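You operate a simulated robot arm through the tools that you are given. There is no shell and no other tool. Be economical: measure what you need, move in short steps, check, and stop when the job is done.

You run a simulated robot arm. Do the job below in one go: nothing can be reset, and whatever is moved stays where it is left.

Task
Switch the blender off, dial to OFF, lid and jar on the bench.

Only the result counts: the job must be done as asked and must still hold three seconds after the hand-in. Knocking over, shifting, dropping, spilling or breaking anything else fails it. Lids that push on must go on centred and level and be pressed home; caps that screw on are set level and turned clockwise until they are tight.

Robot
A 6-joint arm with a two-finger parallel gripper, fixed in place. Base frame: the origin is at the foot of the arm, x ahead of it, y to its left, z up. Readings come in mm, rad, newtons and seconds.
Its first joint turns from -1.152 to 1.152 rad. Payload 2.7 kg.
Tool frame: the origin (TCP) lies between the finger pads and is the grasp point; the fingertips stand 23 mm ahead of it; z points along the fingers, y is the line along which they close. The gripper opens to 94 mm. The fingers are 38 mm wide and 10 mm thick; the gripper's body (54 by 96 mm) begins 39 mm behind the TCP.
Orientation is told as [roll, pitch, yaw] about the base's x, y, z axes, in that order, counted from this pose: with the fingers straight down and closing along the base's y, the tool's x points along the base's -x, its y along +y and its z along -z.

Tools
- The arm moves only by the tool move_arm. Its argument "moves" is a list of rows, each an object (a shift or turn left out is 0, a gripper value left out holds the last) with "translation": the shift along the tool's x, y, z in units of 30 mm (1.0 is 30 mm), a list of three; "delta_rot": the turn, a rotation vector about the tool's x, y, z in units of 6 degrees (1.0 is 6 degrees), a list of three; "fingers": the gripper command, from -1 (fully open) to 1 (shut), values between in proportion. In form: [{"translation": [tx, ty, tz], "delta_rot": [wx, wy, wz], "fingers": fingers}, ...]. A call has 1 to 8 rows; each row shifts and turns the commanded pose from where the row before left it, along the tool's axes as they then stand. A call with a number of a shift or a turn outside -1 to 1 is refused whole. Rows are played at 5 a second. More than 50 mm and 0.15 rad between two rows, or a gripper value outside its range, and nothing of the call is played. Where a pose cannot be reached the arm comes as near as it can. A force on the tool above 90 N (or 10 N above the force at the start of the call, whichever is more), or a blocked arm, ends the call early, and 0.2 s more pass. The fingers move at their own pace (about 45 mm/s each) and stop on an object; they squeeze with about 41 N. The grip force told is the motor's: it shows also when the fingers shut on nothing. Time passes only in rows, and 0.2 s behind the last, so rows that do not move let the fingers close. It gives the time, the measured TCP pose, the force on the tool (base axes), the opening and the grip force at its end, in the units of the frame above (readings bear some noise).
- Cameras (640 x 400 px; columns grow to the right, rows downward): "scene" is fixed at [94.6, -456.4, 1406.1]; the picture's right is [0.47, -0.88, 0.00], its down [-0.55, -0.29, -0.78] and it looks along [0.69, 0.37, -0.62] (base axes); focal length 237 px, centre (320, 200). "wrist" rides on the gripper at [86, 16, -75] in the tool frame; the picture's right is [-0.18, 0.98, 0.00], its down [-0.58, -0.11, -0.81] and it looks along [-0.79, -0.15, 0.59] (tool axes); focal length 243 px, centre (320, 200). There is no depth. A picture from a camera that has moved, and an enlarged one, comes with that camera's place and axes in the base frame and with its lens. The place of the scene camera against the robot may be out by one fixed shift of up to 12 mm in any direction.
- camera(camera): a new picture of that camera. The clock stands still meanwhile.
- close_up(camera, box): a new picture of the part [left, top, right, bottom] of that camera's present view, enlarged. The clock stands still meanwhile.
- close_job(): hands the job in; it is judged then, once.

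Go step by step. Nothing tells you positions but the pictures and the camera data: compare them with the known pose of the tool, close in by small moves and look again before you grip or let go. The budget is 120 turns and 76 pictures, counting those below and the enlarged ones. Unless the task says otherwise, let go and move clear before handing in, and close with one line.

The tools are called by a JSON object that holds its "api" and its "payload". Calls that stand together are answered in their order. move_arm: Moves the arm, as the interface text tells. Its arguments: {"type":"object","properties":{"moves":{"type":"array"}},"required":["moves"]} The other tools are called the same way: camera (camera) takes a picture; close_up (camera, box) takes an enlarged picture of a part of a camera's view; close_job () hands the job in.

At the start:

```text
t: 0.0
tcp_pos: [254.4, -321.3, 1245.6]
tcp_rot: [-0.001, -0.001, -0.001]
ft_force: [-0.6, -0.5, 0.0]
width: 94.0
grasp_force: 0.0
```

scene: 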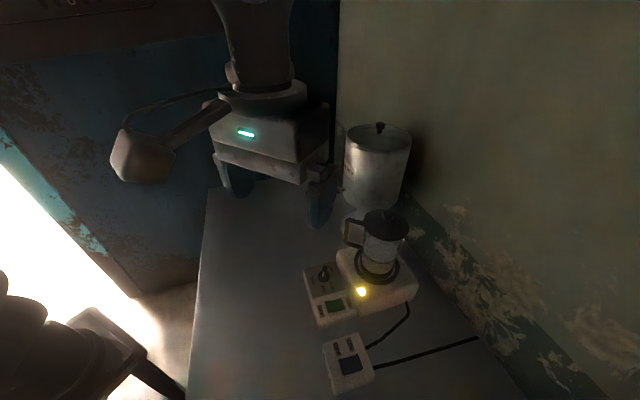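
wrist: 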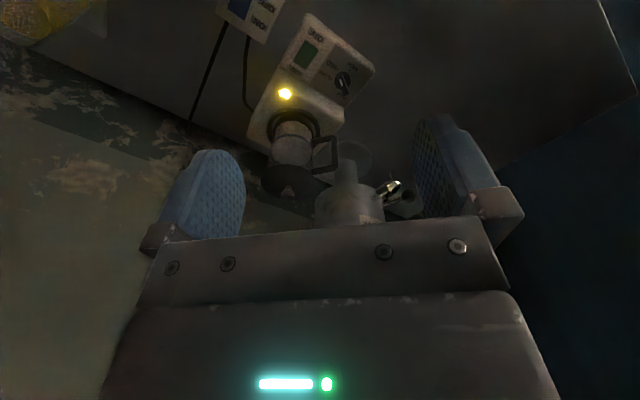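

I see a blender-like unit with a dial panel, a lamp lit, a jar with a lid, and a large canister nearby. I'll zoom in on both views first.

{"api": "close_up", "payload": {"camera": "scene", "box": [290, 190, 450, 290]}}

{"api": "close_up", "payload": {"camera": "scene", "box": [290, 250, 450, 400]}}

{"api": "close_up", "payload": {"camera": "wrist", "box": [210, 0, 450, 220]}}

```text
4.00 times, centred on (370, 240) of scene
camera zoom: at [94.6, -456.4, 1406.1], right [0.47, -0.88, 0.0], down [-0.55, -0.29, -0.78], along [0.69, 0.37, -0.62], focal length 950 px, centre (120, 40)
```

zoom: 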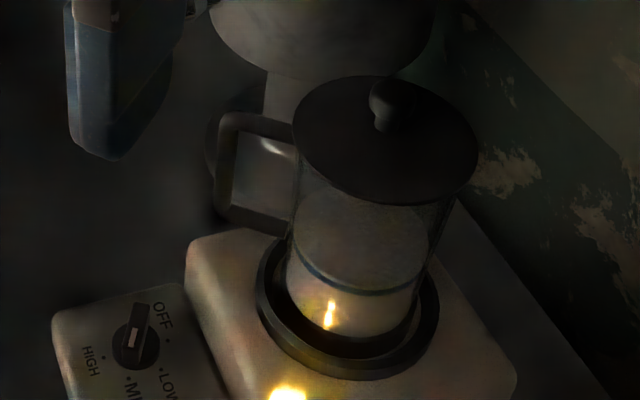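

```text
2.67 times, centred on (370, 325) of scene
camera zoom: at [94.6, -456.4, 1406.1], right [0.47, -0.88, 0.0], down [-0.55, -0.29, -0.78], along [0.69, 0.37, -0.62], focal length 633 px, centre (187, -133)
```

zoom: 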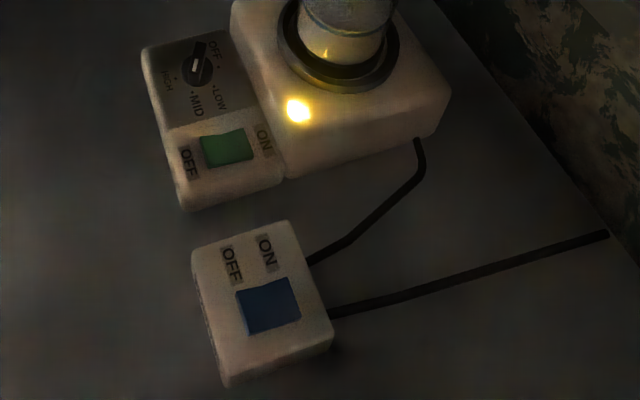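

```text
1.82 times, centred on (330, 110) of wrist
camera zoom: at [169.2, -306.1, 1319.4], right [0.18, 0.98, 0.0], down [0.58, -0.11, 0.81], along [0.79, -0.15, -0.59], focal length 441 px, centre (302, 364)
```

zoom: 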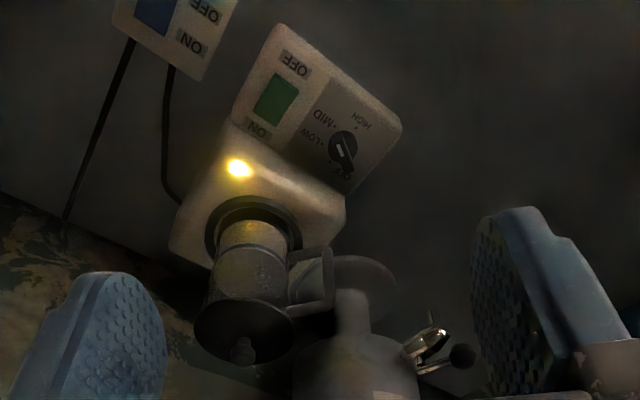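

The blender has a dial plus a green rocker on its panel, and there is a separate blue switch box in the cord. I need to see which way the dial and rockers stand.

{"api": "close_up", "payload": {"camera": "wrist", "box": [280, 10, 380, 110]}}

{"api": "close_up", "payload": {"camera": "scene", "box": [300, 255, 360, 330]}}

```text
4.00 times, centred on (330, 60) of wrist
camera zoom: at [169.2, -306.1, 1319.4], right [0.18, 0.98, 0.0], down [0.58, -0.11, 0.81], along [0.79, -0.15, -0.59], focal length 970 px, centre (280, 760)
```

zoom: 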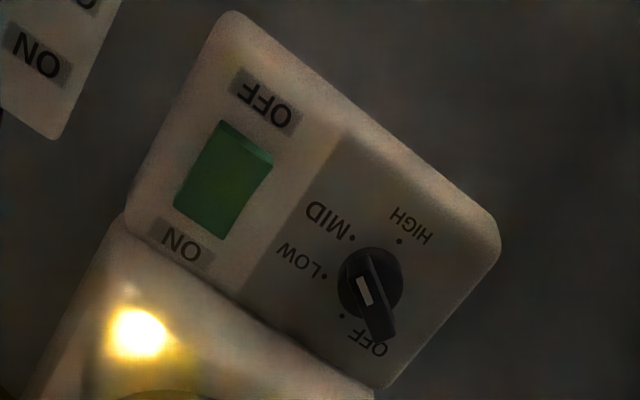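

```text
5.33 times, centred on (330, 292) of scene
camera zoom: at [94.6, -456.4, 1406.1], right [0.47, -0.88, 0.0], down [-0.55, -0.29, -0.78], along [0.69, 0.37, -0.62], focal length 1266 px, centre (267, -293)
```

zoom: 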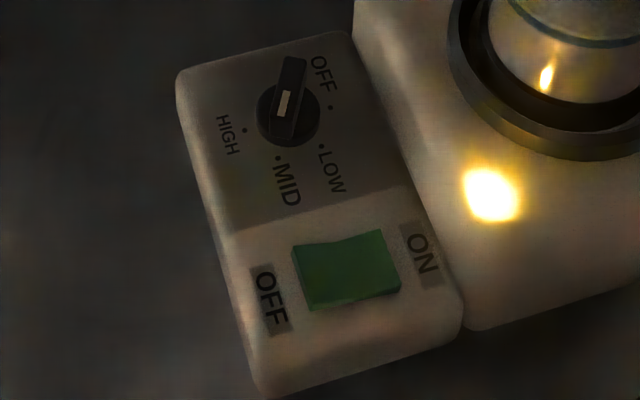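

The lamp is lit, the green rocker's OFF end faces +y/−x (rocker at about (312,−352)), and the dial at about (356,−307) points to MID. I'll switch off with the rocker first, so I yaw 44° to line up with it and close the fingers.

{"api": "move_arm", "payload": {"moves": [{"delta_rot": [0, 0, -1], "fingers": 1}, {"delta_rot": [0, 0, -1]}, {"delta_rot": [0, 0, -1]}, {"delta_rot": [0, 0, -1]}, {"delta_rot": [0, 0, -1]}, {"delta_rot": [0, 0, -1]}, {"delta_rot": [0, 0, -1]}, {"delta_rot": [0, 0, -0.33]}]}}

```text
t: 1.8
tcp_pos: [256.0, -322.2, 1245.4]
tcp_rot: [-0.002, -0.001, 0.77]
ft_force: [-0.8, -0.8, 0.0]
width: 0.0
grasp_force: 41.0
```

Turn worked. Now I'll descend to a checking height above the OFF end of the rocker.

{"api": "move_arm", "payload": {"moves": [{"translation": [-0.33, -0.83, 0.5]}, {"translation": [-0.33, -0.83, 0.5]}, {"translation": [0, 0, 1]}, {"translation": [0, 0, 1]}, {"translation": [0, 0, 1]}, {"translation": [0, 0, 1]}, {"translation": [0, 0, 1]}]}}

{"api": "camera", "payload": {"camera": "wrist"}}

{"api": "close_up", "payload": {"camera": "scene", "box": [260, 190, 420, 330]}}

```text
t: 3.4
tcp_pos: [304.6, -343.2, 1063.3]
tcp_rot: [-0.001, 0.0, 0.767]
ft_force: [1.4, -0.4, -0.4]
width: 0.0
grasp_force: 41.2
```

```text
68 pictures are left
camera wrist: at [231.6, -392.8, 1136.7], right [-0.55, 0.84, 0.0], down [0.49, 0.33, 0.81], along [0.67, 0.44, -0.59], focal length 243 px, centre (320, 200)
```

wrist: 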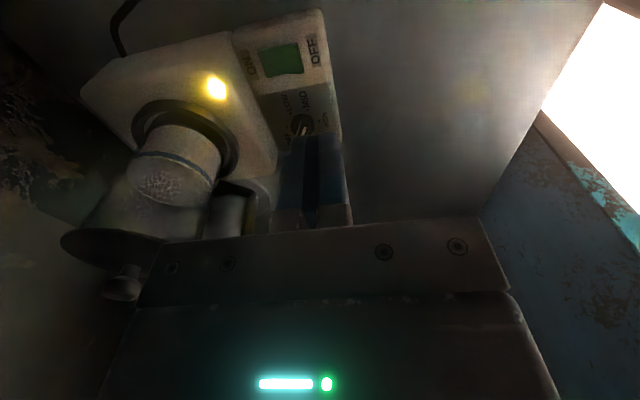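

```text
2.86 times, centred on (340, 260) of scene
camera zoom: at [94.6, -456.4, 1406.1], right [0.47, -0.88, 0.0], down [-0.55, -0.29, -0.78], along [0.69, 0.37, -0.62], focal length 678 px, centre (263, 29)
```

zoom: 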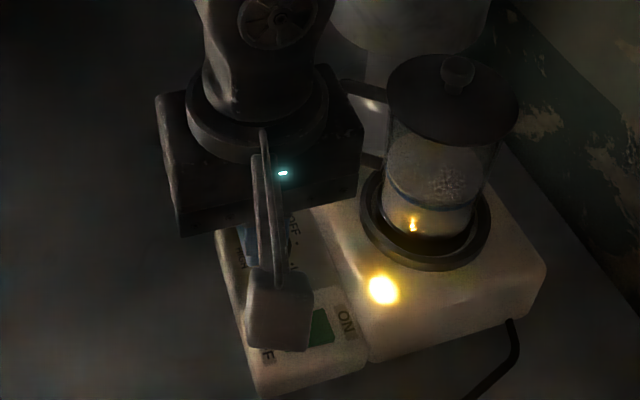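

The two wrist views disagree on depth if the panel is at z≈965: triangulating gives a panel top near z≈875. I'll make a pure sideways move for a cleaner baseline before touching anything.

{"api": "close_up", "payload": {"camera": "wrist", "box": [220, 0, 360, 150]}}

{"api": "move_arm", "payload": {"moves": [{"translation": [0, 1, 0]}, {"translation": [0, 1, 0]}, {"translation": [0, 1, 0]}, {"translation": [0.0, 0, 0]}]}}

{"api": "close_up", "payload": {"camera": "wrist", "box": [60, 0, 360, 188]}}

```text
2.67 times, centred on (290, 75) of wrist
camera zoom: at [231.6, -392.8, 1136.7], right [-0.55, 0.84, 0.0], down [0.49, 0.33, 0.81], along [0.67, 0.44, -0.59], focal length 647 px, centre (400, 533)
```

zoom: 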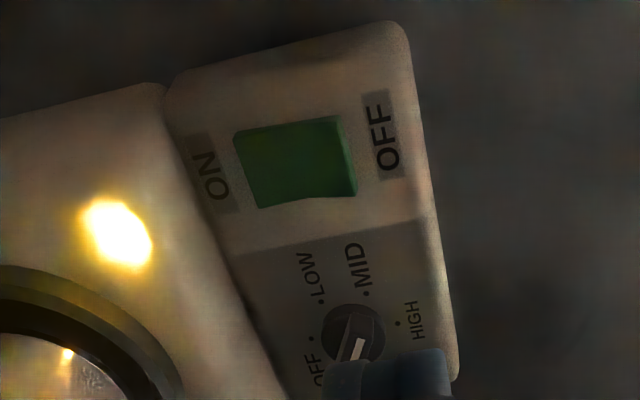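

```text
t: 4.4
tcp_pos: [242.7, -278.2, 1064.3]
tcp_rot: [-0.001, -0.001, 0.768]
ft_force: [-0.2, 0.3, -0.7]
width: 0.1
grasp_force: 40.7
```

```text
2.13 times, centred on (210, 94) of wrist
camera zoom: at [169.9, -326.1, 1137.7], right [-0.55, 0.84, 0.0], down [0.49, 0.33, 0.81], along [0.67, 0.44, -0.59], focal length 516 px, centre (554, 426)
```

zoom: 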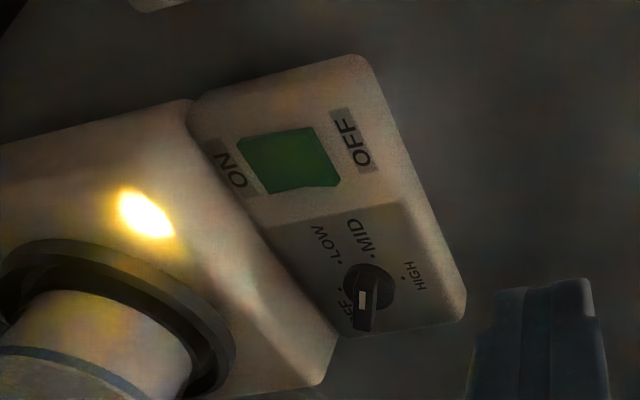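

All three wrist views now put the rocker at roughly (342,−363, 890). I'll hover above its OFF half with the fingertips at about z≈985 and check with the cameras again.

{"api": "move_arm", "payload": {"moves": [{"translation": [-0.11, -0.98, 0]}, {"translation": [-0.11, -0.98, 0]}, {"translation": [-0.11, -0.98, 0]}, {"translation": [-0.11, -0.98, 0]}, {"translation": [0, 0, 0.9]}, {"translation": [0, 0, 0.9]}, {"translation": [0, 0, 0]}]}}

{"api": "close_up", "payload": {"camera": "wrist", "box": [180, 0, 420, 150]}}

{"api": "close_up", "payload": {"camera": "scene", "box": [270, 220, 398, 330]}}

```text
t: 6.0
tcp_pos: [334.0, -354.1, 1013.5]
tcp_rot: [0.0, -0.001, 0.769]
ft_force: [0.0, -1.1, -0.4]
width: 0.0
grasp_force: 41.0
```

```text
2.67 times, centred on (300, 75) of wrist
camera zoom: at [260.9, -402.5, 1086.1], right [-0.55, 0.84, 0.0], down [0.49, 0.33, 0.81], along [0.67, 0.44, -0.59], focal length 647 px, centre (373, 533)
```

zoom: 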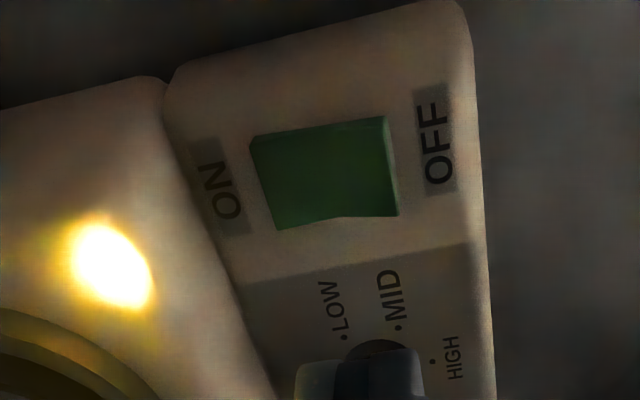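

```text
3.64 times, centred on (334, 275) of scene
camera zoom: at [94.6, -456.4, 1406.1], right [0.47, -0.88, 0.0], down [-0.55, -0.29, -0.78], along [0.69, 0.37, -0.62], focal length 863 px, centre (269, -73)
```

zoom: 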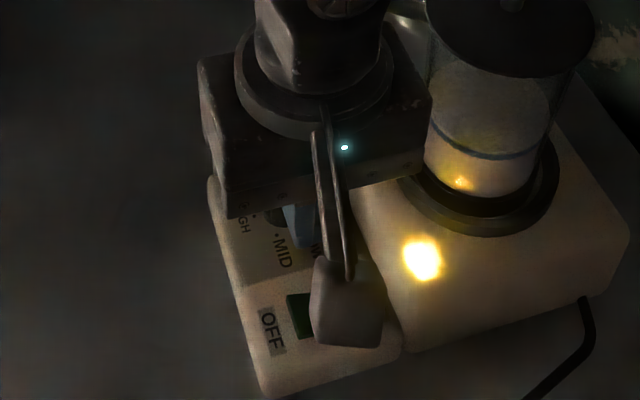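

Consistent again: rocker top at z≈888, OFF end near (332,−350). I'll shift 5 mm inward and lower to just above it.

{"api": "move_arm", "payload": {"moves": [{"translation": [0, -0.17, 0.6]}, {"translation": [0, 0, 0.6]}, {"translation": [0, 0, 0.6]}, {"translation": [0, 0, 0.4]}, {"translation": [0, 0, 0.3]}, {"translation": [0, 0, 0.2]}, {"translation": [0, 0, 0]}]}}

{"api": "close_up", "payload": {"camera": "wrist", "box": [180, 0, 420, 150]}}

{"api": "close_up", "payload": {"camera": "scene", "box": [270, 220, 398, 330]}}

```text
t: 7.6
tcp_pos: [336.6, -357.3, 930.2]
tcp_rot: [-0.001, -0.002, 0.769]
ft_force: [0.6, 0.1, -0.1]
width: 0.1
grasp_force: 40.8
```

```text
2.67 times, centred on (300, 75) of wrist
camera zoom: at [263.6, -406.5, 1004.1], right [-0.55, 0.84, 0.0], down [0.49, 0.33, 0.81], along [0.67, 0.44, -0.59], focal length 647 px, centre (373, 533)
```

zoom: 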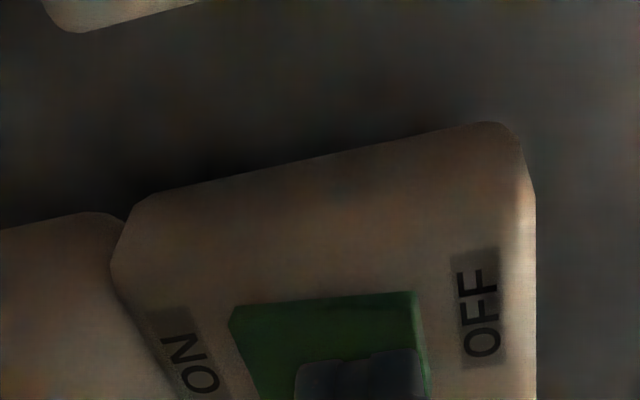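

```text
3.64 times, centred on (334, 275) of scene
camera zoom: at [94.6, -456.4, 1406.1], right [0.47, -0.88, 0.0], down [-0.55, -0.29, -0.78], along [0.69, 0.37, -0.62], focal length 863 px, centre (269, -73)
```

zoom: 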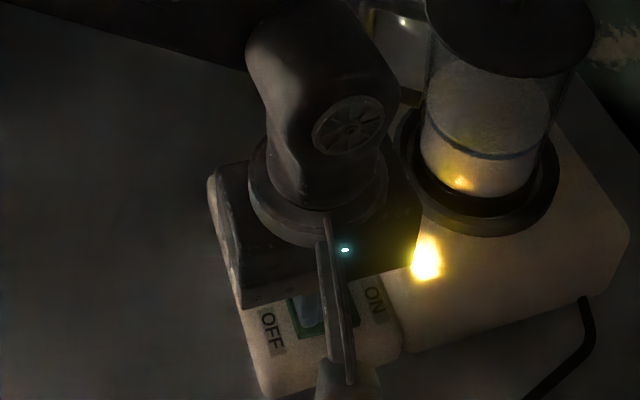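

Fingertips are over the OFF half, slightly too central. I'll shift 5 mm towards OFF and press down in small steps, watching force.

{"api": "move_arm", "payload": {"moves": [{"translation": [0, 0.17, 0]}, {"translation": [0, 0, 0.15]}, {"translation": [0, 0, 0.1]}, {"translation": [0, 0, 0.1]}, {"translation": [0, 0, 0]}]}}

{"api": "close_up", "payload": {"camera": "wrist", "box": [180, 30, 420, 180]}}

```text
t: 8.8
tcp_pos: [332.4, -354.5, 920.8]
tcp_rot: [0.002, -0.002, 0.769]
ft_force: [0.8, -0.6, 0.4]
width: 0.1
grasp_force: 40.8
```

```text
2.67 times, centred on (300, 105) of wrist
camera zoom: at [259.9, -403.6, 994.6], right [-0.55, 0.84, 0.0], down [0.49, 0.33, 0.81], along [0.67, 0.44, -0.59], focal length 647 px, centre (373, 453)
```

zoom: 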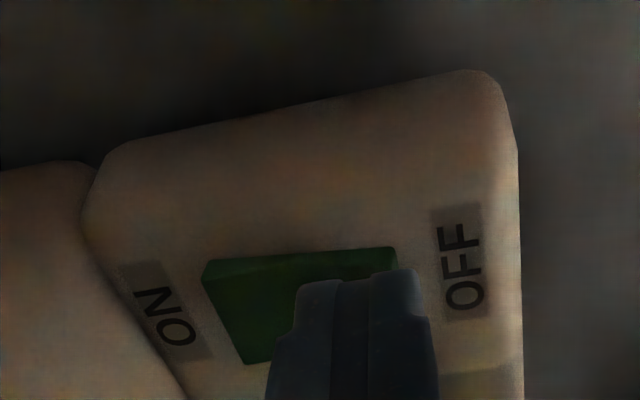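

Alignment is good. Continuing down in 2 mm steps.

{"api": "move_arm", "payload": {"moves": [{"translation": [0, -0.03, 0.08]}, {"translation": [0, 0, 0.08]}, {"translation": [0, 0, 0.08]}, {"translation": [0, 0, 0]}]}}

```text
t: 9.8
tcp_pos: [332.9, -355.3, 916.2]
tcp_rot: [-0.005, 0.0, 0.767]
ft_force: [-9.0, 8.9, 31.7]
width: 0.0
grasp_force: 41.1
```

Contact at about 32 N. I'll check whether the rocker has flipped and the lamp has gone out.

{"api": "close_up", "payload": {"camera": "wrist", "box": [180, 30, 420, 180]}}

{"api": "close_up", "payload": {"camera": "scene", "box": [270, 220, 398, 330]}}

```text
2.67 times, centred on (300, 105) of wrist
camera zoom: at [260.2, -403.8, 989.3], right [-0.55, 0.84, 0.0], down [0.49, 0.33, 0.81], along [0.68, 0.44, -0.59], focal length 647 px, centre (373, 453)
```

zoom: 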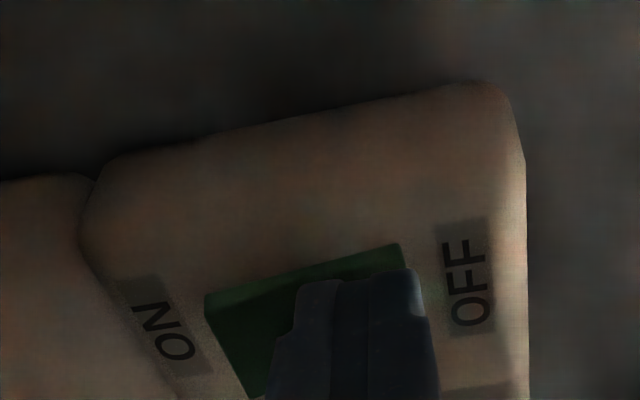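

```text
3.64 times, centred on (334, 275) of scene
camera zoom: at [94.0, -455.8, 1406.4], right [0.47, -0.88, 0.0], down [-0.55, -0.29, -0.78], along [0.69, 0.37, -0.62], focal length 863 px, centre (269, -73)
```

zoom: 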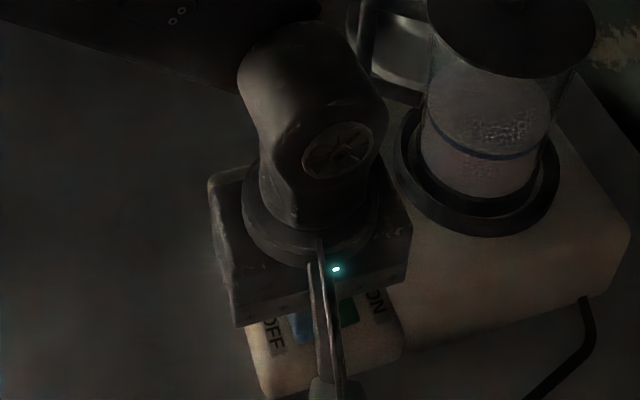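

The lamp is out and the rocker is at OFF. Next I lift clear and turn the hand to look at the lid and jar.

{"api": "move_arm", "payload": {"moves": [{"translation": [0, 0, -0.5]}, {"translation": [0, 0, -1]}, {"translation": [0, 0, -1]}, {"translation": [0, 0, -1]}, {"translation": [0, 0, -1]}, {"translation": [0, 0, -1]}, {"translation": [0, 0, -1]}, {"translation": [0, 0, -1]}]}}

{"api": "move_arm", "payload": {"moves": [{"delta_rot": [0, 0, 1], "translation": [0, 0, -1]}, {"delta_rot": [0, 0, 1], "translation": [0, 0, -1]}, {"delta_rot": [0, 0, 1]}, {"delta_rot": [0, 0, 1]}, {"delta_rot": [0, 0, 1]}, {"delta_rot": [0, 0, 1]}, {"delta_rot": [0, 0, 1]}, {"delta_rot": [0, 0, 1]}]}}

{"api": "move_arm", "payload": {"moves": [{"delta_rot": [0, 0, 1]}, {"delta_rot": [0, 0, 1]}, {"delta_rot": [0, 0, 1]}, {"delta_rot": [0, 0, 1]}, {"delta_rot": [0, 0, 1]}, {"delta_rot": [0, 0, 1]}, {"delta_rot": [0, 0, 0.33], "fingers": -0.2}]}}

{"api": "camera", "payload": {"camera": "wrist"}}

{"api": "close_up", "payload": {"camera": "scene", "box": [290, 190, 450, 330]}}

```text
t: 11.6
tcp_pos: [334.6, -356.2, 1139.3]
tcp_rot: [-0.002, -0.001, 0.768]
ft_force: [0.8, -0.1, 0.0]
width: 0.2
grasp_force: 41.0
```

```text
t: 13.4
tcp_pos: [332.9, -355.1, 1199.0]
tcp_rot: [0.0, -0.003, -0.073]
ft_force: [0.4, 0.5, 0.6]
width: 0.0
grasp_force: 41.0
```

```text
t: 15.0
tcp_pos: [333.2, -356.1, 1198.7]
tcp_rot: [-0.001, -0.001, -0.735]
ft_force: [0.0, -1.7, 0.6]
width: 32.5
grasp_force: 0.0
```

```text
57 pictures are left
camera wrist: at [280.2, -285.8, 1272.1], right [0.8, 0.61, 0.0], down [0.36, -0.47, 0.81], along [0.49, -0.64, -0.59], focal length 243 px, centre (320, 200)
```

wrist: 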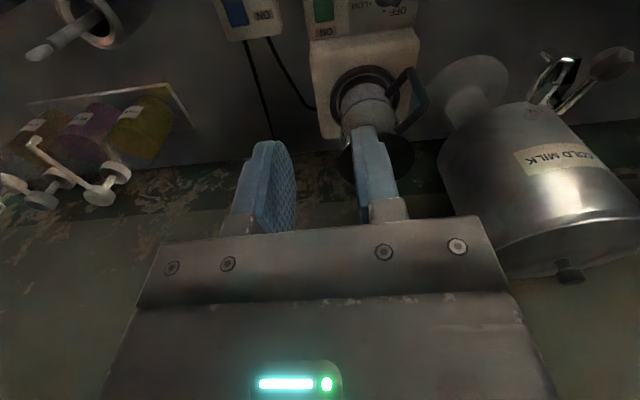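

```text
2.86 times, centred on (370, 260) of scene
camera zoom: at [94.6, -456.4, 1406.1], right [0.47, -0.88, 0.0], down [-0.55, -0.29, -0.78], along [0.69, 0.37, -0.62], focal length 678 px, centre (177, 29)
```

zoom: 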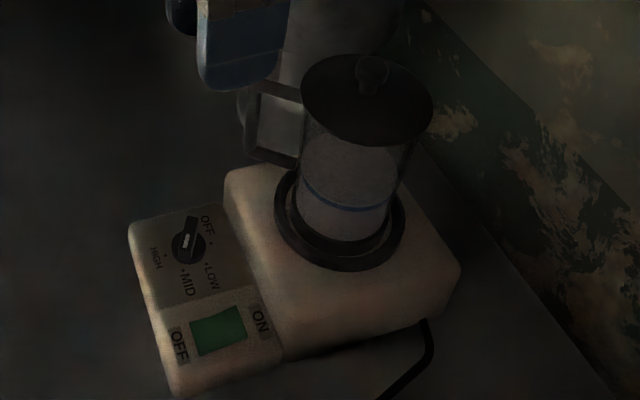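

The lid lies partly behind a finger. I'll move partway towards it at this height and look again.

{"api": "move_arm", "payload": {"moves": [{"translation": [-0.81, 0.22, 0]}, {"translation": [-0.81, 0.22, 0]}, {"translation": [-0.81, 0.22, 0]}, {"translation": [0, 0, 0]}]}}

{"api": "camera", "payload": {"camera": "wrist"}}

```text
t: 16.0
tcp_pos: [401.0, -388.6, 1200.5]
tcp_rot: [0.001, 0.0, -0.734]
ft_force: [0.3, 0.2, 0.3]
width: 56.4
grasp_force: 0.0
```

```text
55 pictures are left
camera wrist: at [347.7, -318.6, 1273.2], right [0.79, 0.61, 0.0], down [0.36, -0.47, 0.81], along [0.49, -0.64, -0.59], focal length 243 px, centre (320, 200)
```

wrist: 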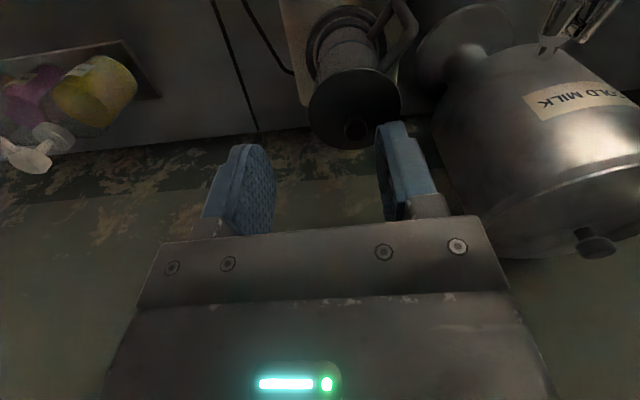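

The knob triangulates well at about (461,−412), top z≈1085. I'll move over it with the fingertips just above it and check.

{"api": "move_arm", "payload": {"moves": [{"translation": [-0.67, 0.25, 0], "fingers": -0.3}, {"translation": [-0.67, 0.25, 0]}, {"translation": [-0.68, 0.25, 0]}, {"translation": [0, 0, 0.9]}, {"translation": [0, 0, 0.9]}, {"translation": [0, 0, 0]}]}}

{"api": "camera", "payload": {"camera": "wrist"}}

{"api": "camera", "payload": {"camera": "scene"}}

```text
t: 17.4
tcp_pos: [412.8, -386.5, 1134.0]
tcp_rot: [0.002, -0.002, -0.733]
ft_force: [0.0, -0.2, -0.3]
width: 61.2
grasp_force: 0.1
out of reach, approached as far as the arm can: row 1, 2, 3
```

```text
54 pictures are left
camera wrist: at [359.3, -316.8, 1206.6], right [0.79, 0.61, 0.0], down [0.36, -0.47, 0.81], along [0.49, -0.64, -0.59], focal length 243 px, centre (320, 200)
```

wrist: 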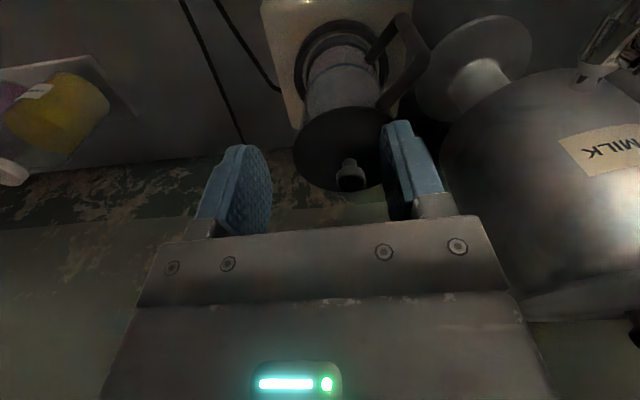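

```text
53 pictures are left
```

scene: 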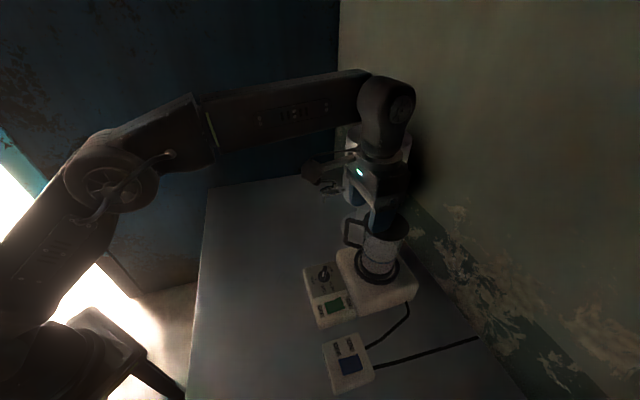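

With the tool vertical, the arm can't quite get to the knob (r≈618 mm) at this height, so I'll tilt the fingers outward by 15° in the plane of the pads. Then I'll move above the knob.

{"api": "move_arm", "payload": {"moves": [{"delta_rot": [0, -1, 0]}, {"delta_rot": [0, -1, 0]}, {"delta_rot": [0, -0.5, 0]}, {"translation": [0, 0, 0]}]}}

{"api": "move_arm", "payload": {"moves": [{"translation": [-0.552, 0.146, 0.263]}, {"translation": [-0.552, 0.146, 0.263]}, {"translation": [-0.552, 0.146, 0.263]}, {"translation": [0, 0, 0]}]}}

{"api": "camera", "payload": {"camera": "wrist"}}

```text
t: 18.4
tcp_pos: [411.8, -385.4, 1134.0]
tcp_rot: [0.002, -0.264, -0.733]
ft_force: [0.0, -0.7, -0.5]
width: 61.0
grasp_force: 0.1
```

```text
t: 19.4
tcp_pos: [461.6, -413.9, 1125.4]
tcp_rot: [-0.001, -0.261, -0.734]
ft_force: [-0.6, 0.3, -0.3]
width: 61.2
grasp_force: 0.0
```

```text
52 pictures are left
camera wrist: at [397.6, -333.1, 1172.5], right [0.79, 0.61, 0.05], down [0.19, -0.32, 0.93], along [0.58, -0.73, -0.37], focal length 243 px, centre (320, 200)
```

wrist: 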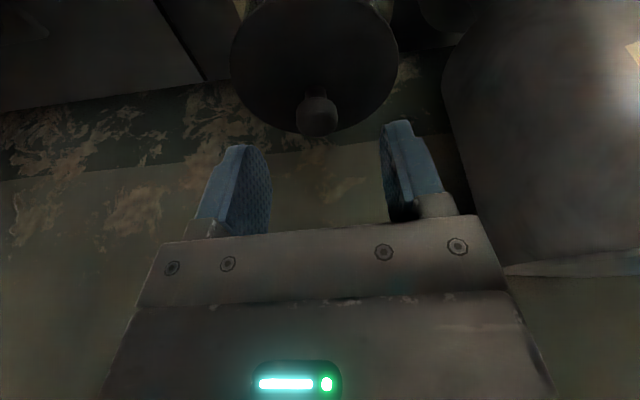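

The knob is centred between the fingers. I'll lower straight down around it in two stages.

{"api": "move_arm", "payload": {"moves": [{"translation": [0.065, 0, 0.33]}, {"translation": [0.065, 0.02, 0.33]}, {"translation": [0.065, 0, 0.33]}, {"translation": [0, 0, 0]}]}}

{"api": "camera", "payload": {"camera": "wrist"}}

{"api": "close_up", "payload": {"camera": "scene", "box": [320, 160, 440, 280]}}

```text
t: 20.4
tcp_pos: [464.5, -415.6, 1092.3]
tcp_rot: [0.001, -0.262, -0.733]
ft_force: [-0.8, 0.2, 2.4]
width: 61.3
grasp_force: 0.2
```

```text
51 pictures are left
camera wrist: at [399.4, -334.3, 1140.9], right [0.79, 0.61, 0.05], down [0.19, -0.32, 0.93], along [0.58, -0.73, -0.36], focal length 243 px, centre (320, 200)
```

wrist: 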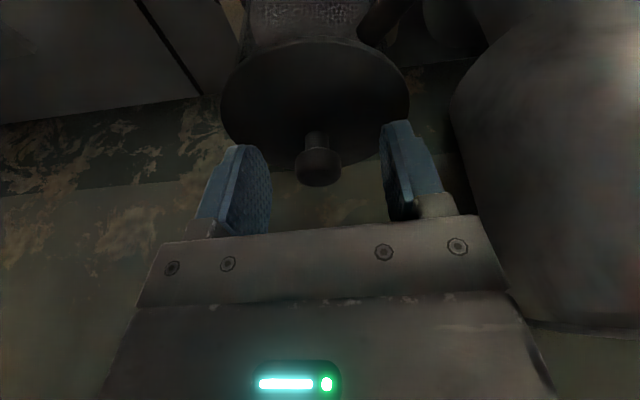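

```text
3.33 times, centred on (380, 220) of scene
camera zoom: at [94.5, -456.3, 1406.1], right [0.47, -0.88, 0.0], down [-0.55, -0.29, -0.78], along [0.69, 0.37, -0.62], focal length 791 px, centre (120, 133)
```

zoom: 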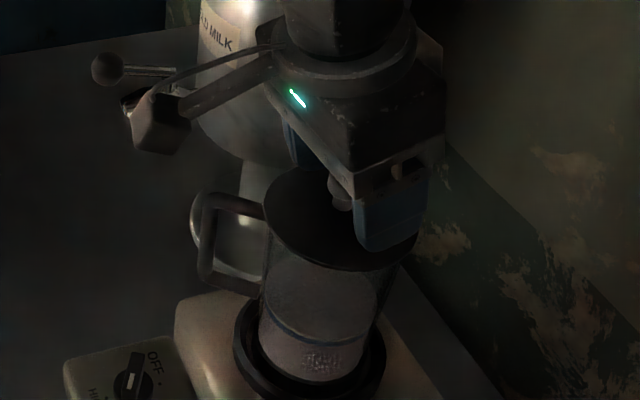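

The pads straddle the knob. Lowering 9 mm more, then closing.

{"api": "move_arm", "payload": {"moves": [{"translation": [0.039, 0, 0.145]}, {"translation": [0.039, 0, 0.145]}, {"translation": [0, 0, 0]}]}}

{"api": "move_arm", "payload": {"moves": [{"fingers": 0.0}, {"fingers": 0.3}, {"fingers": 0.4}, {"fingers": 1}, {"fingers": 1}, {"fingers": 1}]}}

{"api": "camera", "payload": {"camera": "wrist"}}

```text
t: 21.2
tcp_pos: [465.1, -415.1, 1092.3]
tcp_rot: [0.0, -0.277, -0.733]
ft_force: [-8.5, 6.5, 37.2]
width: 61.1
grasp_force: 0.0
```

```text
t: 22.6
tcp_pos: [465.6, -415.6, 1093.6]
tcp_rot: [0.002, -0.282, -0.733]
ft_force: [-2.0, -2.8, 36.3]
width: 20.6
grasp_force: 36.3
```

```text
49 pictures are left
camera wrist: at [399.5, -334.4, 1139.4], right [0.79, 0.61, 0.05], down [0.17, -0.31, 0.94], along [0.59, -0.73, -0.35], focal length 243 px, centre (320, 200)
```

wrist: 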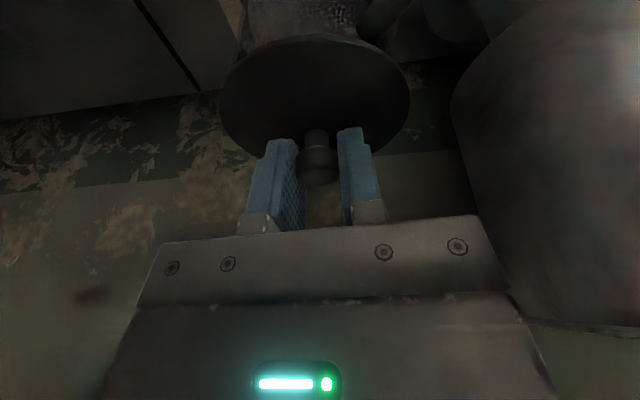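

The fingertips were already resting on the lid, and the knob is now gripped (20.6 mm). I'll lift straight up gently.

{"api": "move_arm", "payload": {"moves": [{"translation": [-0.08, 0, -0.3]}, {"translation": [-0.08, 0, -0.3]}, {"translation": [-0.08, 0, -0.3]}, {"translation": [-0.08, 0, -0.3]}, {"translation": [-0.08, 0, -0.3]}, {"translation": [0, 0, 0]}]}}

{"api": "camera", "payload": {"camera": "wrist"}}

{"api": "close_up", "payload": {"camera": "scene", "box": [320, 160, 440, 280]}}

```text
t: 24.0
tcp_pos: [464.1, -416.6, 1130.3]
tcp_rot: [0.001, -0.262, -0.735]
ft_force: [-0.5, -0.4, -0.8]
width: 20.6
grasp_force: 40.7
```

```text
48 pictures are left
camera wrist: at [399.2, -335.3, 1179.0], right [0.79, 0.61, 0.05], down [0.19, -0.32, 0.93], along [0.58, -0.72, -0.37], focal length 243 px, centre (320, 200)
```

wrist: 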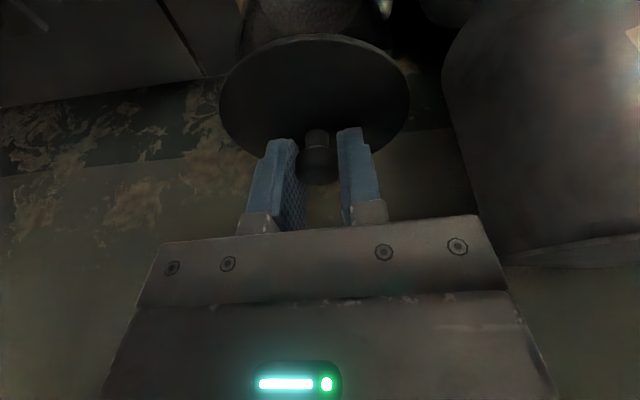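

```text
3.33 times, centred on (380, 220) of scene
camera zoom: at [94.6, -456.4, 1406.1], right [0.47, -0.88, 0.0], down [-0.55, -0.29, -0.78], along [0.69, 0.37, -0.62], focal length 791 px, centre (120, 133)
```

zoom: 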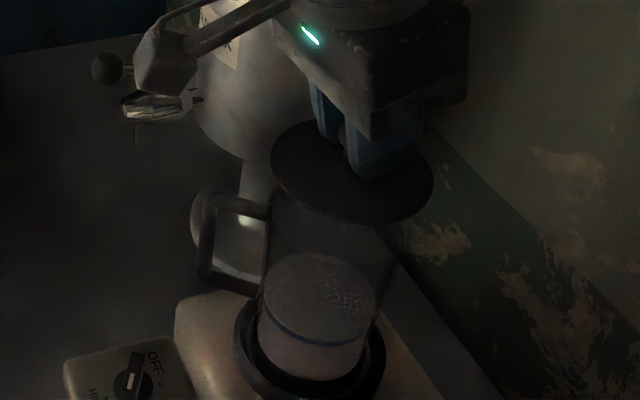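

The lid is off cleanly. I'll carry it level to clear bench on the robot side, around (345,−85).

{"api": "move_arm", "payload": {"moves": [{"translation": [0.3, 0.17, -0.2]}, {"translation": [0.81, 0.462, -0.287]}, {"translation": [0.81, 0.462, -0.287]}, {"translation": [0.832, 0.462, -0.223]}, {"translation": [0.832, 0.462, -0.223]}, {"translation": [0.832, 0.462, -0.223]}, {"translation": [0.832, 0.462, -0.223]}]}}

{"api": "move_arm", "payload": {"moves": [{"translation": [0.832, 0.462, -0.223]}, {"translation": [0.832, 0.462, -0.223]}, {"translation": [0.832, 0.462, -0.223]}, {"translation": [0.832, 0.462, -0.223]}, {"translation": [0.832, 0.462, -0.223]}, {"translation": [0.5, 0.28, -0.13]}, {"translation": [0, 0, 0]}]}}

{"api": "camera", "payload": {"camera": "scene"}}

{"api": "camera", "payload": {"camera": "wrist"}}

```text
t: 25.6
tcp_pos: [400.7, -237.2, 1139.4]
tcp_rot: [-0.001, -0.263, -0.735]
ft_force: [-0.8, 0.2, -1.1]
width: 20.6
grasp_force: 40.4
```

```text
t: 27.2
tcp_pos: [345.7, -82.5, 1137.0]
tcp_rot: [0.0, -0.263, -0.733]
ft_force: [-0.9, -0.2, 0.0]
width: 20.5
grasp_force: 41.0
```

```text
46 pictures are left
```

scene: 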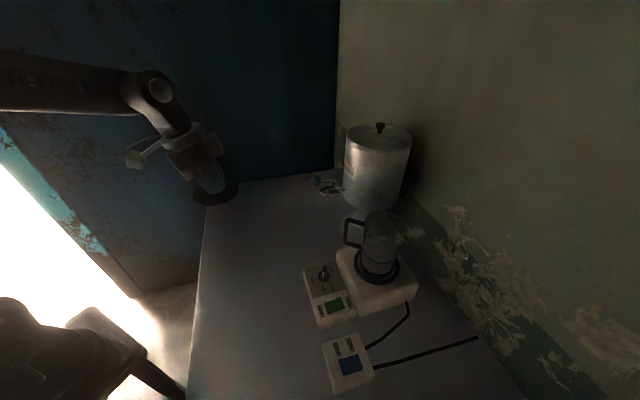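

```text
45 pictures are left
camera wrist: at [280.3, -2.2, 1184.4], right [0.79, 0.61, 0.05], down [0.19, -0.32, 0.93], along [0.58, -0.73, -0.37], focal length 243 px, centre (320, 200)
```

wrist: 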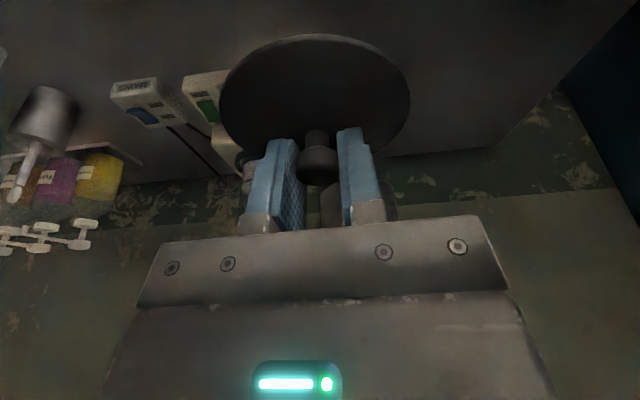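

The lid hangs level over free bench. I'll lower it, stopping well above the bench to check.

{"api": "move_arm", "payload": {"moves": [{"translation": [0.713, 0.02, 0.846]}, {"translation": [0.259, 0, 0.966]}, {"translation": [0.259, 0, 0.966]}, {"translation": [0.259, 0, 0.966]}, {"translation": [0.259, 0, 0.966]}, {"translation": [0.259, 0, 0.966]}, {"translation": [0, 0, 0]}]}}

{"api": "close_up", "payload": {"camera": "scene", "box": [180, 180, 340, 330]}}

{"api": "camera", "payload": {"camera": "wrist"}}

```text
t: 28.8
tcp_pos: [336.1, -72.7, 954.9]
tcp_rot: [0.003, -0.264, -0.732]
ft_force: [0.3, 0.8, -0.1]
width: 20.5
grasp_force: 40.9
```

```text
2.67 times, centred on (260, 255) of scene
camera zoom: at [94.6, -456.4, 1406.1], right [0.47, -0.88, 0.0], down [-0.55, -0.29, -0.78], along [0.69, 0.37, -0.62], focal length 633 px, centre (480, 53)
```

zoom: 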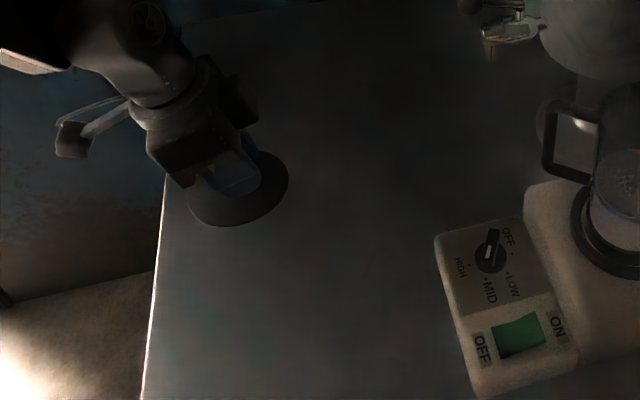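

```text
43 pictures are left
camera wrist: at [270.8, 7.8, 1002.7], right [0.79, 0.61, 0.05], down [0.19, -0.32, 0.93], along [0.58, -0.73, -0.37], focal length 243 px, centre (320, 200)
```

wrist: 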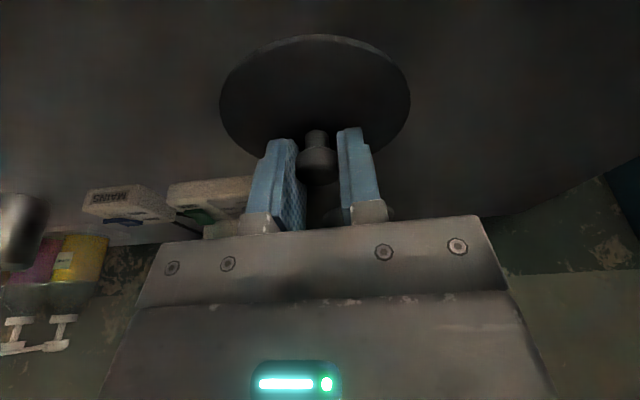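

Still clear of the bench. Lowering in smaller steps and watching force.

{"api": "move_arm", "payload": {"moves": [{"translation": [0.086, 0, 0.322]}, {"translation": [0.086, 0, 0.322]}, {"translation": [0.086, 0, 0.322]}, {"translation": [0, 0, 0]}]}}

{"api": "close_up", "payload": {"camera": "scene", "box": [200, 200, 300, 290]}}

```text
t: 29.8
tcp_pos: [335.6, -72.7, 927.0]
tcp_rot: [0.001, -0.26, -0.736]
ft_force: [-0.1, 0.7, -0.1]
width: 20.6
grasp_force: 41.0
```

```text
4.44 times, centred on (250, 245) of scene
camera zoom: at [94.6, -456.4, 1406.1], right [0.47, -0.88, 0.0], down [-0.55, -0.29, -0.78], along [0.69, 0.37, -0.62], focal length 1055 px, centre (631, 0)
```

zoom: 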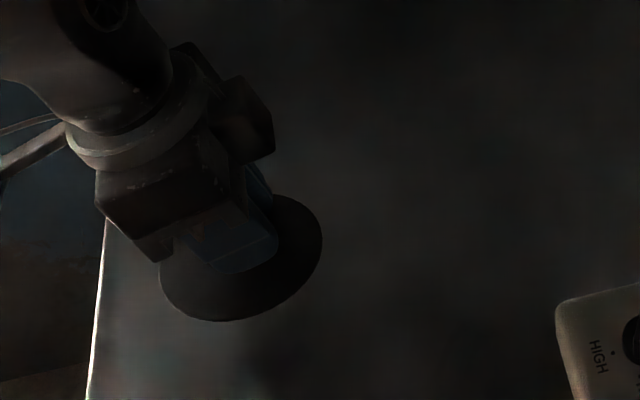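

No contact yet at TCP 927. Continuing in 3 mm steps.

{"api": "move_arm", "payload": {"moves": [{"translation": [0.026, 0, 0.097]}, {"translation": [0.026, 0, 0.097]}, {"translation": [0.026, 0, 0.097]}, {"translation": [0.026, 0, 0.097]}, {"translation": [0.026, 0, 0.097]}, {"translation": [0, 0, 0]}]}}

{"api": "move_arm", "payload": {"moves": [{"translation": [0.026, 0, 0.097]}, {"translation": [0.026, 0, 0.097]}, {"translation": [0.026, 0, 0.097]}, {"translation": [0, 0, 0]}]}}

```text
t: 31.2
tcp_pos: [335.0, -73.0, 912.3]
tcp_rot: [0.002, -0.263, -0.734]
ft_force: [0.6, 0.0, -0.4]
width: 20.5
grasp_force: 41.7
```

```text
t: 32.2
tcp_pos: [334.5, -73.4, 903.4]
tcp_rot: [0.002, -0.263, -0.734]
ft_force: [-0.1, -0.6, 0.5]
width: 20.3
grasp_force: 41.3
```

{"api": "move_arm", "payload": {"moves": [{"translation": [0.026, 0, 0.097]}, {"translation": [0.026, 0, 0.097]}, {"translation": [0, 0, 0]}]}}

{"api": "close_up", "payload": {"camera": "scene", "box": [200, 200, 300, 290]}}

{"api": "close_up", "payload": {"camera": "wrist", "box": [200, 10, 440, 160]}}

```text
t: 33.0
tcp_pos: [334.4, -73.4, 895.7]
tcp_rot: [0.0, -0.262, -0.733]
ft_force: [-0.2, -1.0, 0.1]
width: 20.7
grasp_force: 41.4
```

```text
4.44 times, centred on (250, 245) of scene
camera zoom: at [94.6, -456.4, 1406.1], right [0.47, -0.88, 0.0], down [-0.55, -0.29, -0.78], along [0.69, 0.37, -0.62], focal length 1055 px, centre (631, 0)
```

zoom: 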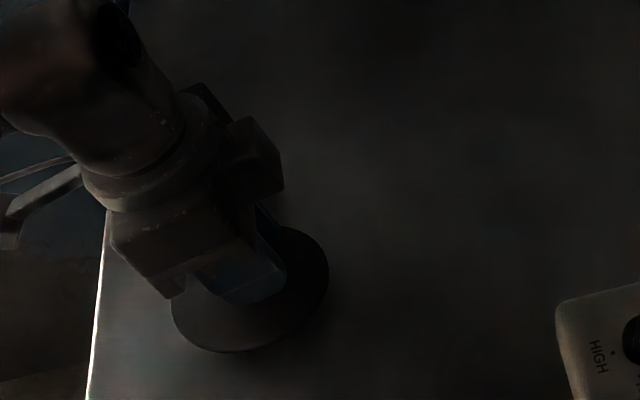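

```text
2.67 times, centred on (320, 85) of wrist
camera zoom: at [269.7, 8.0, 944.2], right [0.79, 0.61, 0.05], down [0.19, -0.32, 0.93], along [0.58, -0.73, -0.37], focal length 647 px, centre (320, 507)
```

zoom: 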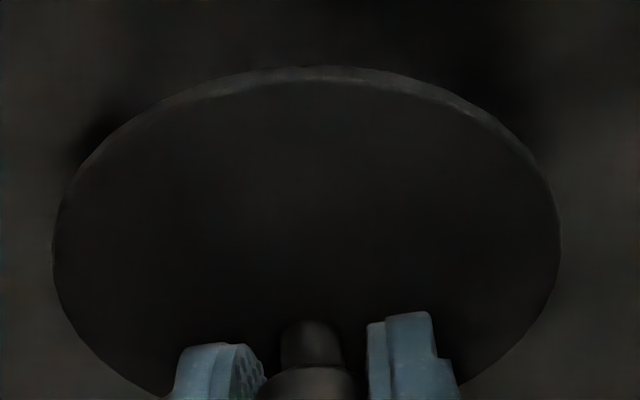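

A contact shadow shows around the lid, so it's close. Continuing with 2 mm steps.

{"api": "move_arm", "payload": {"moves": [{"translation": [0.017, 0, 0.065]}, {"translation": [0.017, 0, 0.065]}, {"translation": [0.017, 0, 0.065]}, {"translation": [0, 0, 0]}]}}

{"api": "move_arm", "payload": {"moves": [{"translation": [0.017, 0, 0.065]}, {"translation": [0.017, 0, 0.065]}, {"translation": [0, 0, 0]}]}}

```text
t: 34.0
tcp_pos: [335.6, -74.7, 891.1]
tcp_rot: [0.001, -0.265, -0.734]
ft_force: [-5.3, 2.6, 12.7]
width: 20.5
grasp_force: 40.8
```

```text
t: 34.8
tcp_pos: [334.5, -74.3, 890.1]
tcp_rot: [0.005, -0.271, -0.736]
ft_force: [-23.7, -2.2, 76.1]
width: 20.5
grasp_force: 41.1
```

The lid is on the bench. I'll relieve the push, then open.

{"api": "move_arm", "payload": {"moves": [{"translation": [-0.017, 0, -0.065]}, {"translation": [-0.017, 0, -0.065]}, {"translation": [0, 0, 0]}, {"fingers": 0.4}, {"fingers": 0.2}, {"fingers": 0}, {"fingers": 0}]}}

{"api": "move_arm", "payload": {"moves": [{"translation": [-0.259, 0, -0.966]}, {"translation": [-0.259, 0, -0.966]}, {"translation": [-0.259, 0, -0.966]}, {"translation": [-0.259, 0, -0.966]}, {"translation": [-0.259, 0, -0.966]}, {"translation": [-0.259, 0, -0.966]}, {"translation": [-0.259, 0, -0.966]}]}}

{"api": "camera", "payload": {"camera": "scene"}}

```text
t: 36.4
tcp_pos: [335.0, -73.4, 890.3]
tcp_rot: [-0.002, -0.262, -0.734]
ft_force: [-1.4, 0.8, 11.6]
width: 43.8
grasp_force: 0.1
```

```text
t: 38.0
tcp_pos: [334.3, -74.7, 1104.1]
tcp_rot: [0.0, -0.263, -0.734]
ft_force: [-0.5, -0.3, 0.3]
width: 47.0
grasp_force: 0.1
```

```text
39 pictures are left
```

scene: 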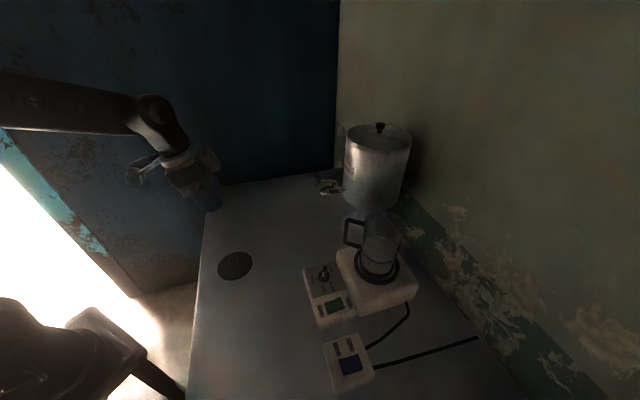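

The lid sits flat on the bench. Next I'll go back to view the open jar and its handle, undoing the tilt for a better look.

{"api": "move_arm", "payload": {"moves": [{"translation": [-0.882, -0.807, -0.135]}, {"translation": [-0.882, -0.807, -0.135]}, {"translation": [-0.882, -0.807, -0.135]}, {"translation": [-0.882, -0.807, -0.135]}, {"translation": [-0.882, -0.807, -0.135]}, {"translation": [-0.882, -0.807, -0.135]}, {"translation": [-0.882, -0.807, -0.135]}, {"translation": [-0.882, -0.807, -0.135]}]}}

{"api": "move_arm", "payload": {"moves": [{"delta_rot": [0, 1, 0], "fingers": -1}, {"delta_rot": [0, 1, 0]}, {"delta_rot": [0, 1, 0]}, {"delta_rot": [0, 1, 0]}, {"translation": [0, 0, 0]}]}}

{"api": "camera", "payload": {"camera": "wrist"}}

{"api": "close_up", "payload": {"camera": "scene", "box": [320, 190, 430, 300]}}

```text
t: 39.8
tcp_pos: [349.3, -348.8, 1188.8]
tcp_rot: [0.001, -0.264, -0.732]
ft_force: [0.2, -0.2, -0.8]
width: 47.0
grasp_force: 0.1
```

```text
t: 41.0
tcp_pos: [350.4, -349.5, 1187.9]
tcp_rot: [0.003, 0.156, -0.732]
ft_force: [0.3, 0.1, -0.8]
width: 93.8
grasp_force: 0.1
```

```text
38 pictures are left
camera wrist: at [307.4, -287.4, 1273.7], right [0.79, 0.61, -0.03], down [0.45, -0.55, 0.7], along [0.41, -0.57, -0.71], focal length 243 px, centre (320, 200)
```

wrist: 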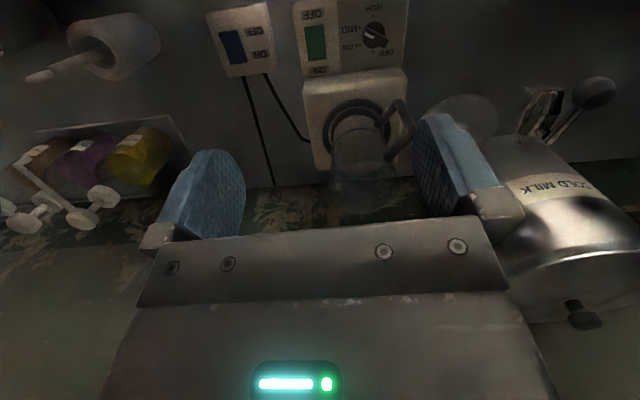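

```text
3.64 times, centred on (375, 245) of scene
camera zoom: at [94.6, -456.4, 1406.1], right [0.47, -0.88, 0.0], down [-0.55, -0.29, -0.78], along [0.69, 0.37, -0.62], focal length 863 px, centre (120, 36)
```

zoom: 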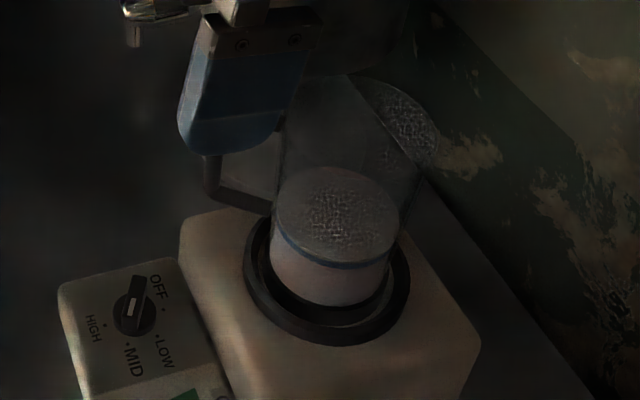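

{"api": "close_up", "payload": {"camera": "wrist", "box": [290, 60, 450, 220]}}

```text
2.50 times, centred on (370, 140) of wrist
camera zoom: at [307.4, -287.4, 1273.7], right [0.79, 0.61, -0.03], down [0.45, -0.55, 0.7], along [0.41, -0.57, -0.71], focal length 606 px, centre (195, 350)
```

zoom: 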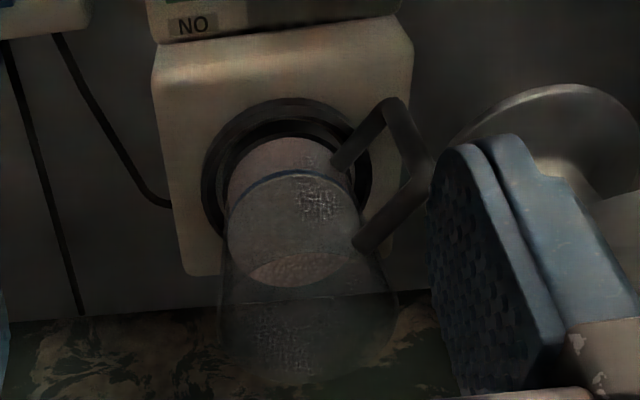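

The jar is a flared tumbler, about 87 mm at the rim, with its handle pointing along +y. I'll grip the body from above with the closing axis turned away from the handle (yaw −1.0) and a 10° outward tilt for reach.

{"api": "move_arm", "payload": {"moves": [{"delta_rot": [0, -0.75, 0]}, {"delta_rot": [0, -0.74, 0]}, {"delta_rot": [0, 0, 0.85]}, {"delta_rot": [0, 0, 0.85]}, {"delta_rot": [0, 0, 0.85]}, {"delta_rot": [0, -0.83, 0]}, {"delta_rot": [0, -0.84, 0]}, {"translation": [0, 0, 0]}]}}

```text
t: 42.8
tcp_pos: [352.3, -348.0, 1186.9]
tcp_rot: [0.001, -0.176, -1.001]
ft_force: [0.0, 0.2, 0.1]
width: 94.0
grasp_force: 0.1
```

Now moving above the jar with the fingertips still clear of the rim.

{"api": "move_arm", "payload": {"moves": [{"translation": [-0.666, 0.384, 0.64]}, {"translation": [-0.666, 0.384, 0.64]}, {"translation": [-0.666, 0.384, 0.64]}, {"translation": [-0.666, 0.384, 0.64]}, {"translation": [-0.666, 0.384, 0.64]}, {"translation": [0, 0, 0]}]}}

{"api": "camera", "payload": {"camera": "wrist"}}

{"api": "close_up", "payload": {"camera": "scene", "box": [320, 160, 440, 280]}}

```text
t: 44.2
tcp_pos: [462.3, -413.4, 1110.9]
tcp_rot: [0.0, -0.174, -1.0]
ft_force: [0.1, -0.4, -0.3]
width: 94.0
grasp_force: 0.0
```

```text
35 pictures are left
camera wrist: at [423.6, -322.4, 1167.6], right [0.93, 0.38, 0.03], down [0.14, -0.42, 0.89], along [0.35, -0.82, -0.45], focal length 243 px, centre (320, 200)
```

wrist: 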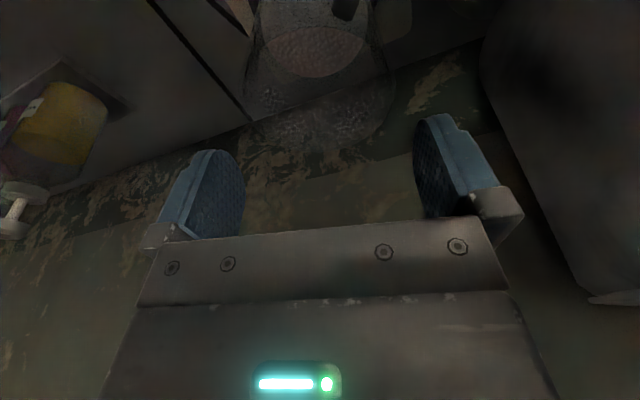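

```text
3.33 times, centred on (380, 220) of scene
camera zoom: at [94.6, -456.4, 1406.1], right [0.47, -0.88, 0.0], down [-0.55, -0.29, -0.78], along [0.69, 0.37, -0.62], focal length 791 px, centre (120, 133)
```

zoom: 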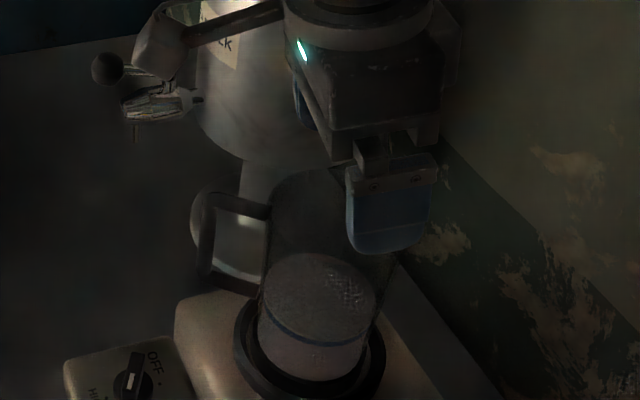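

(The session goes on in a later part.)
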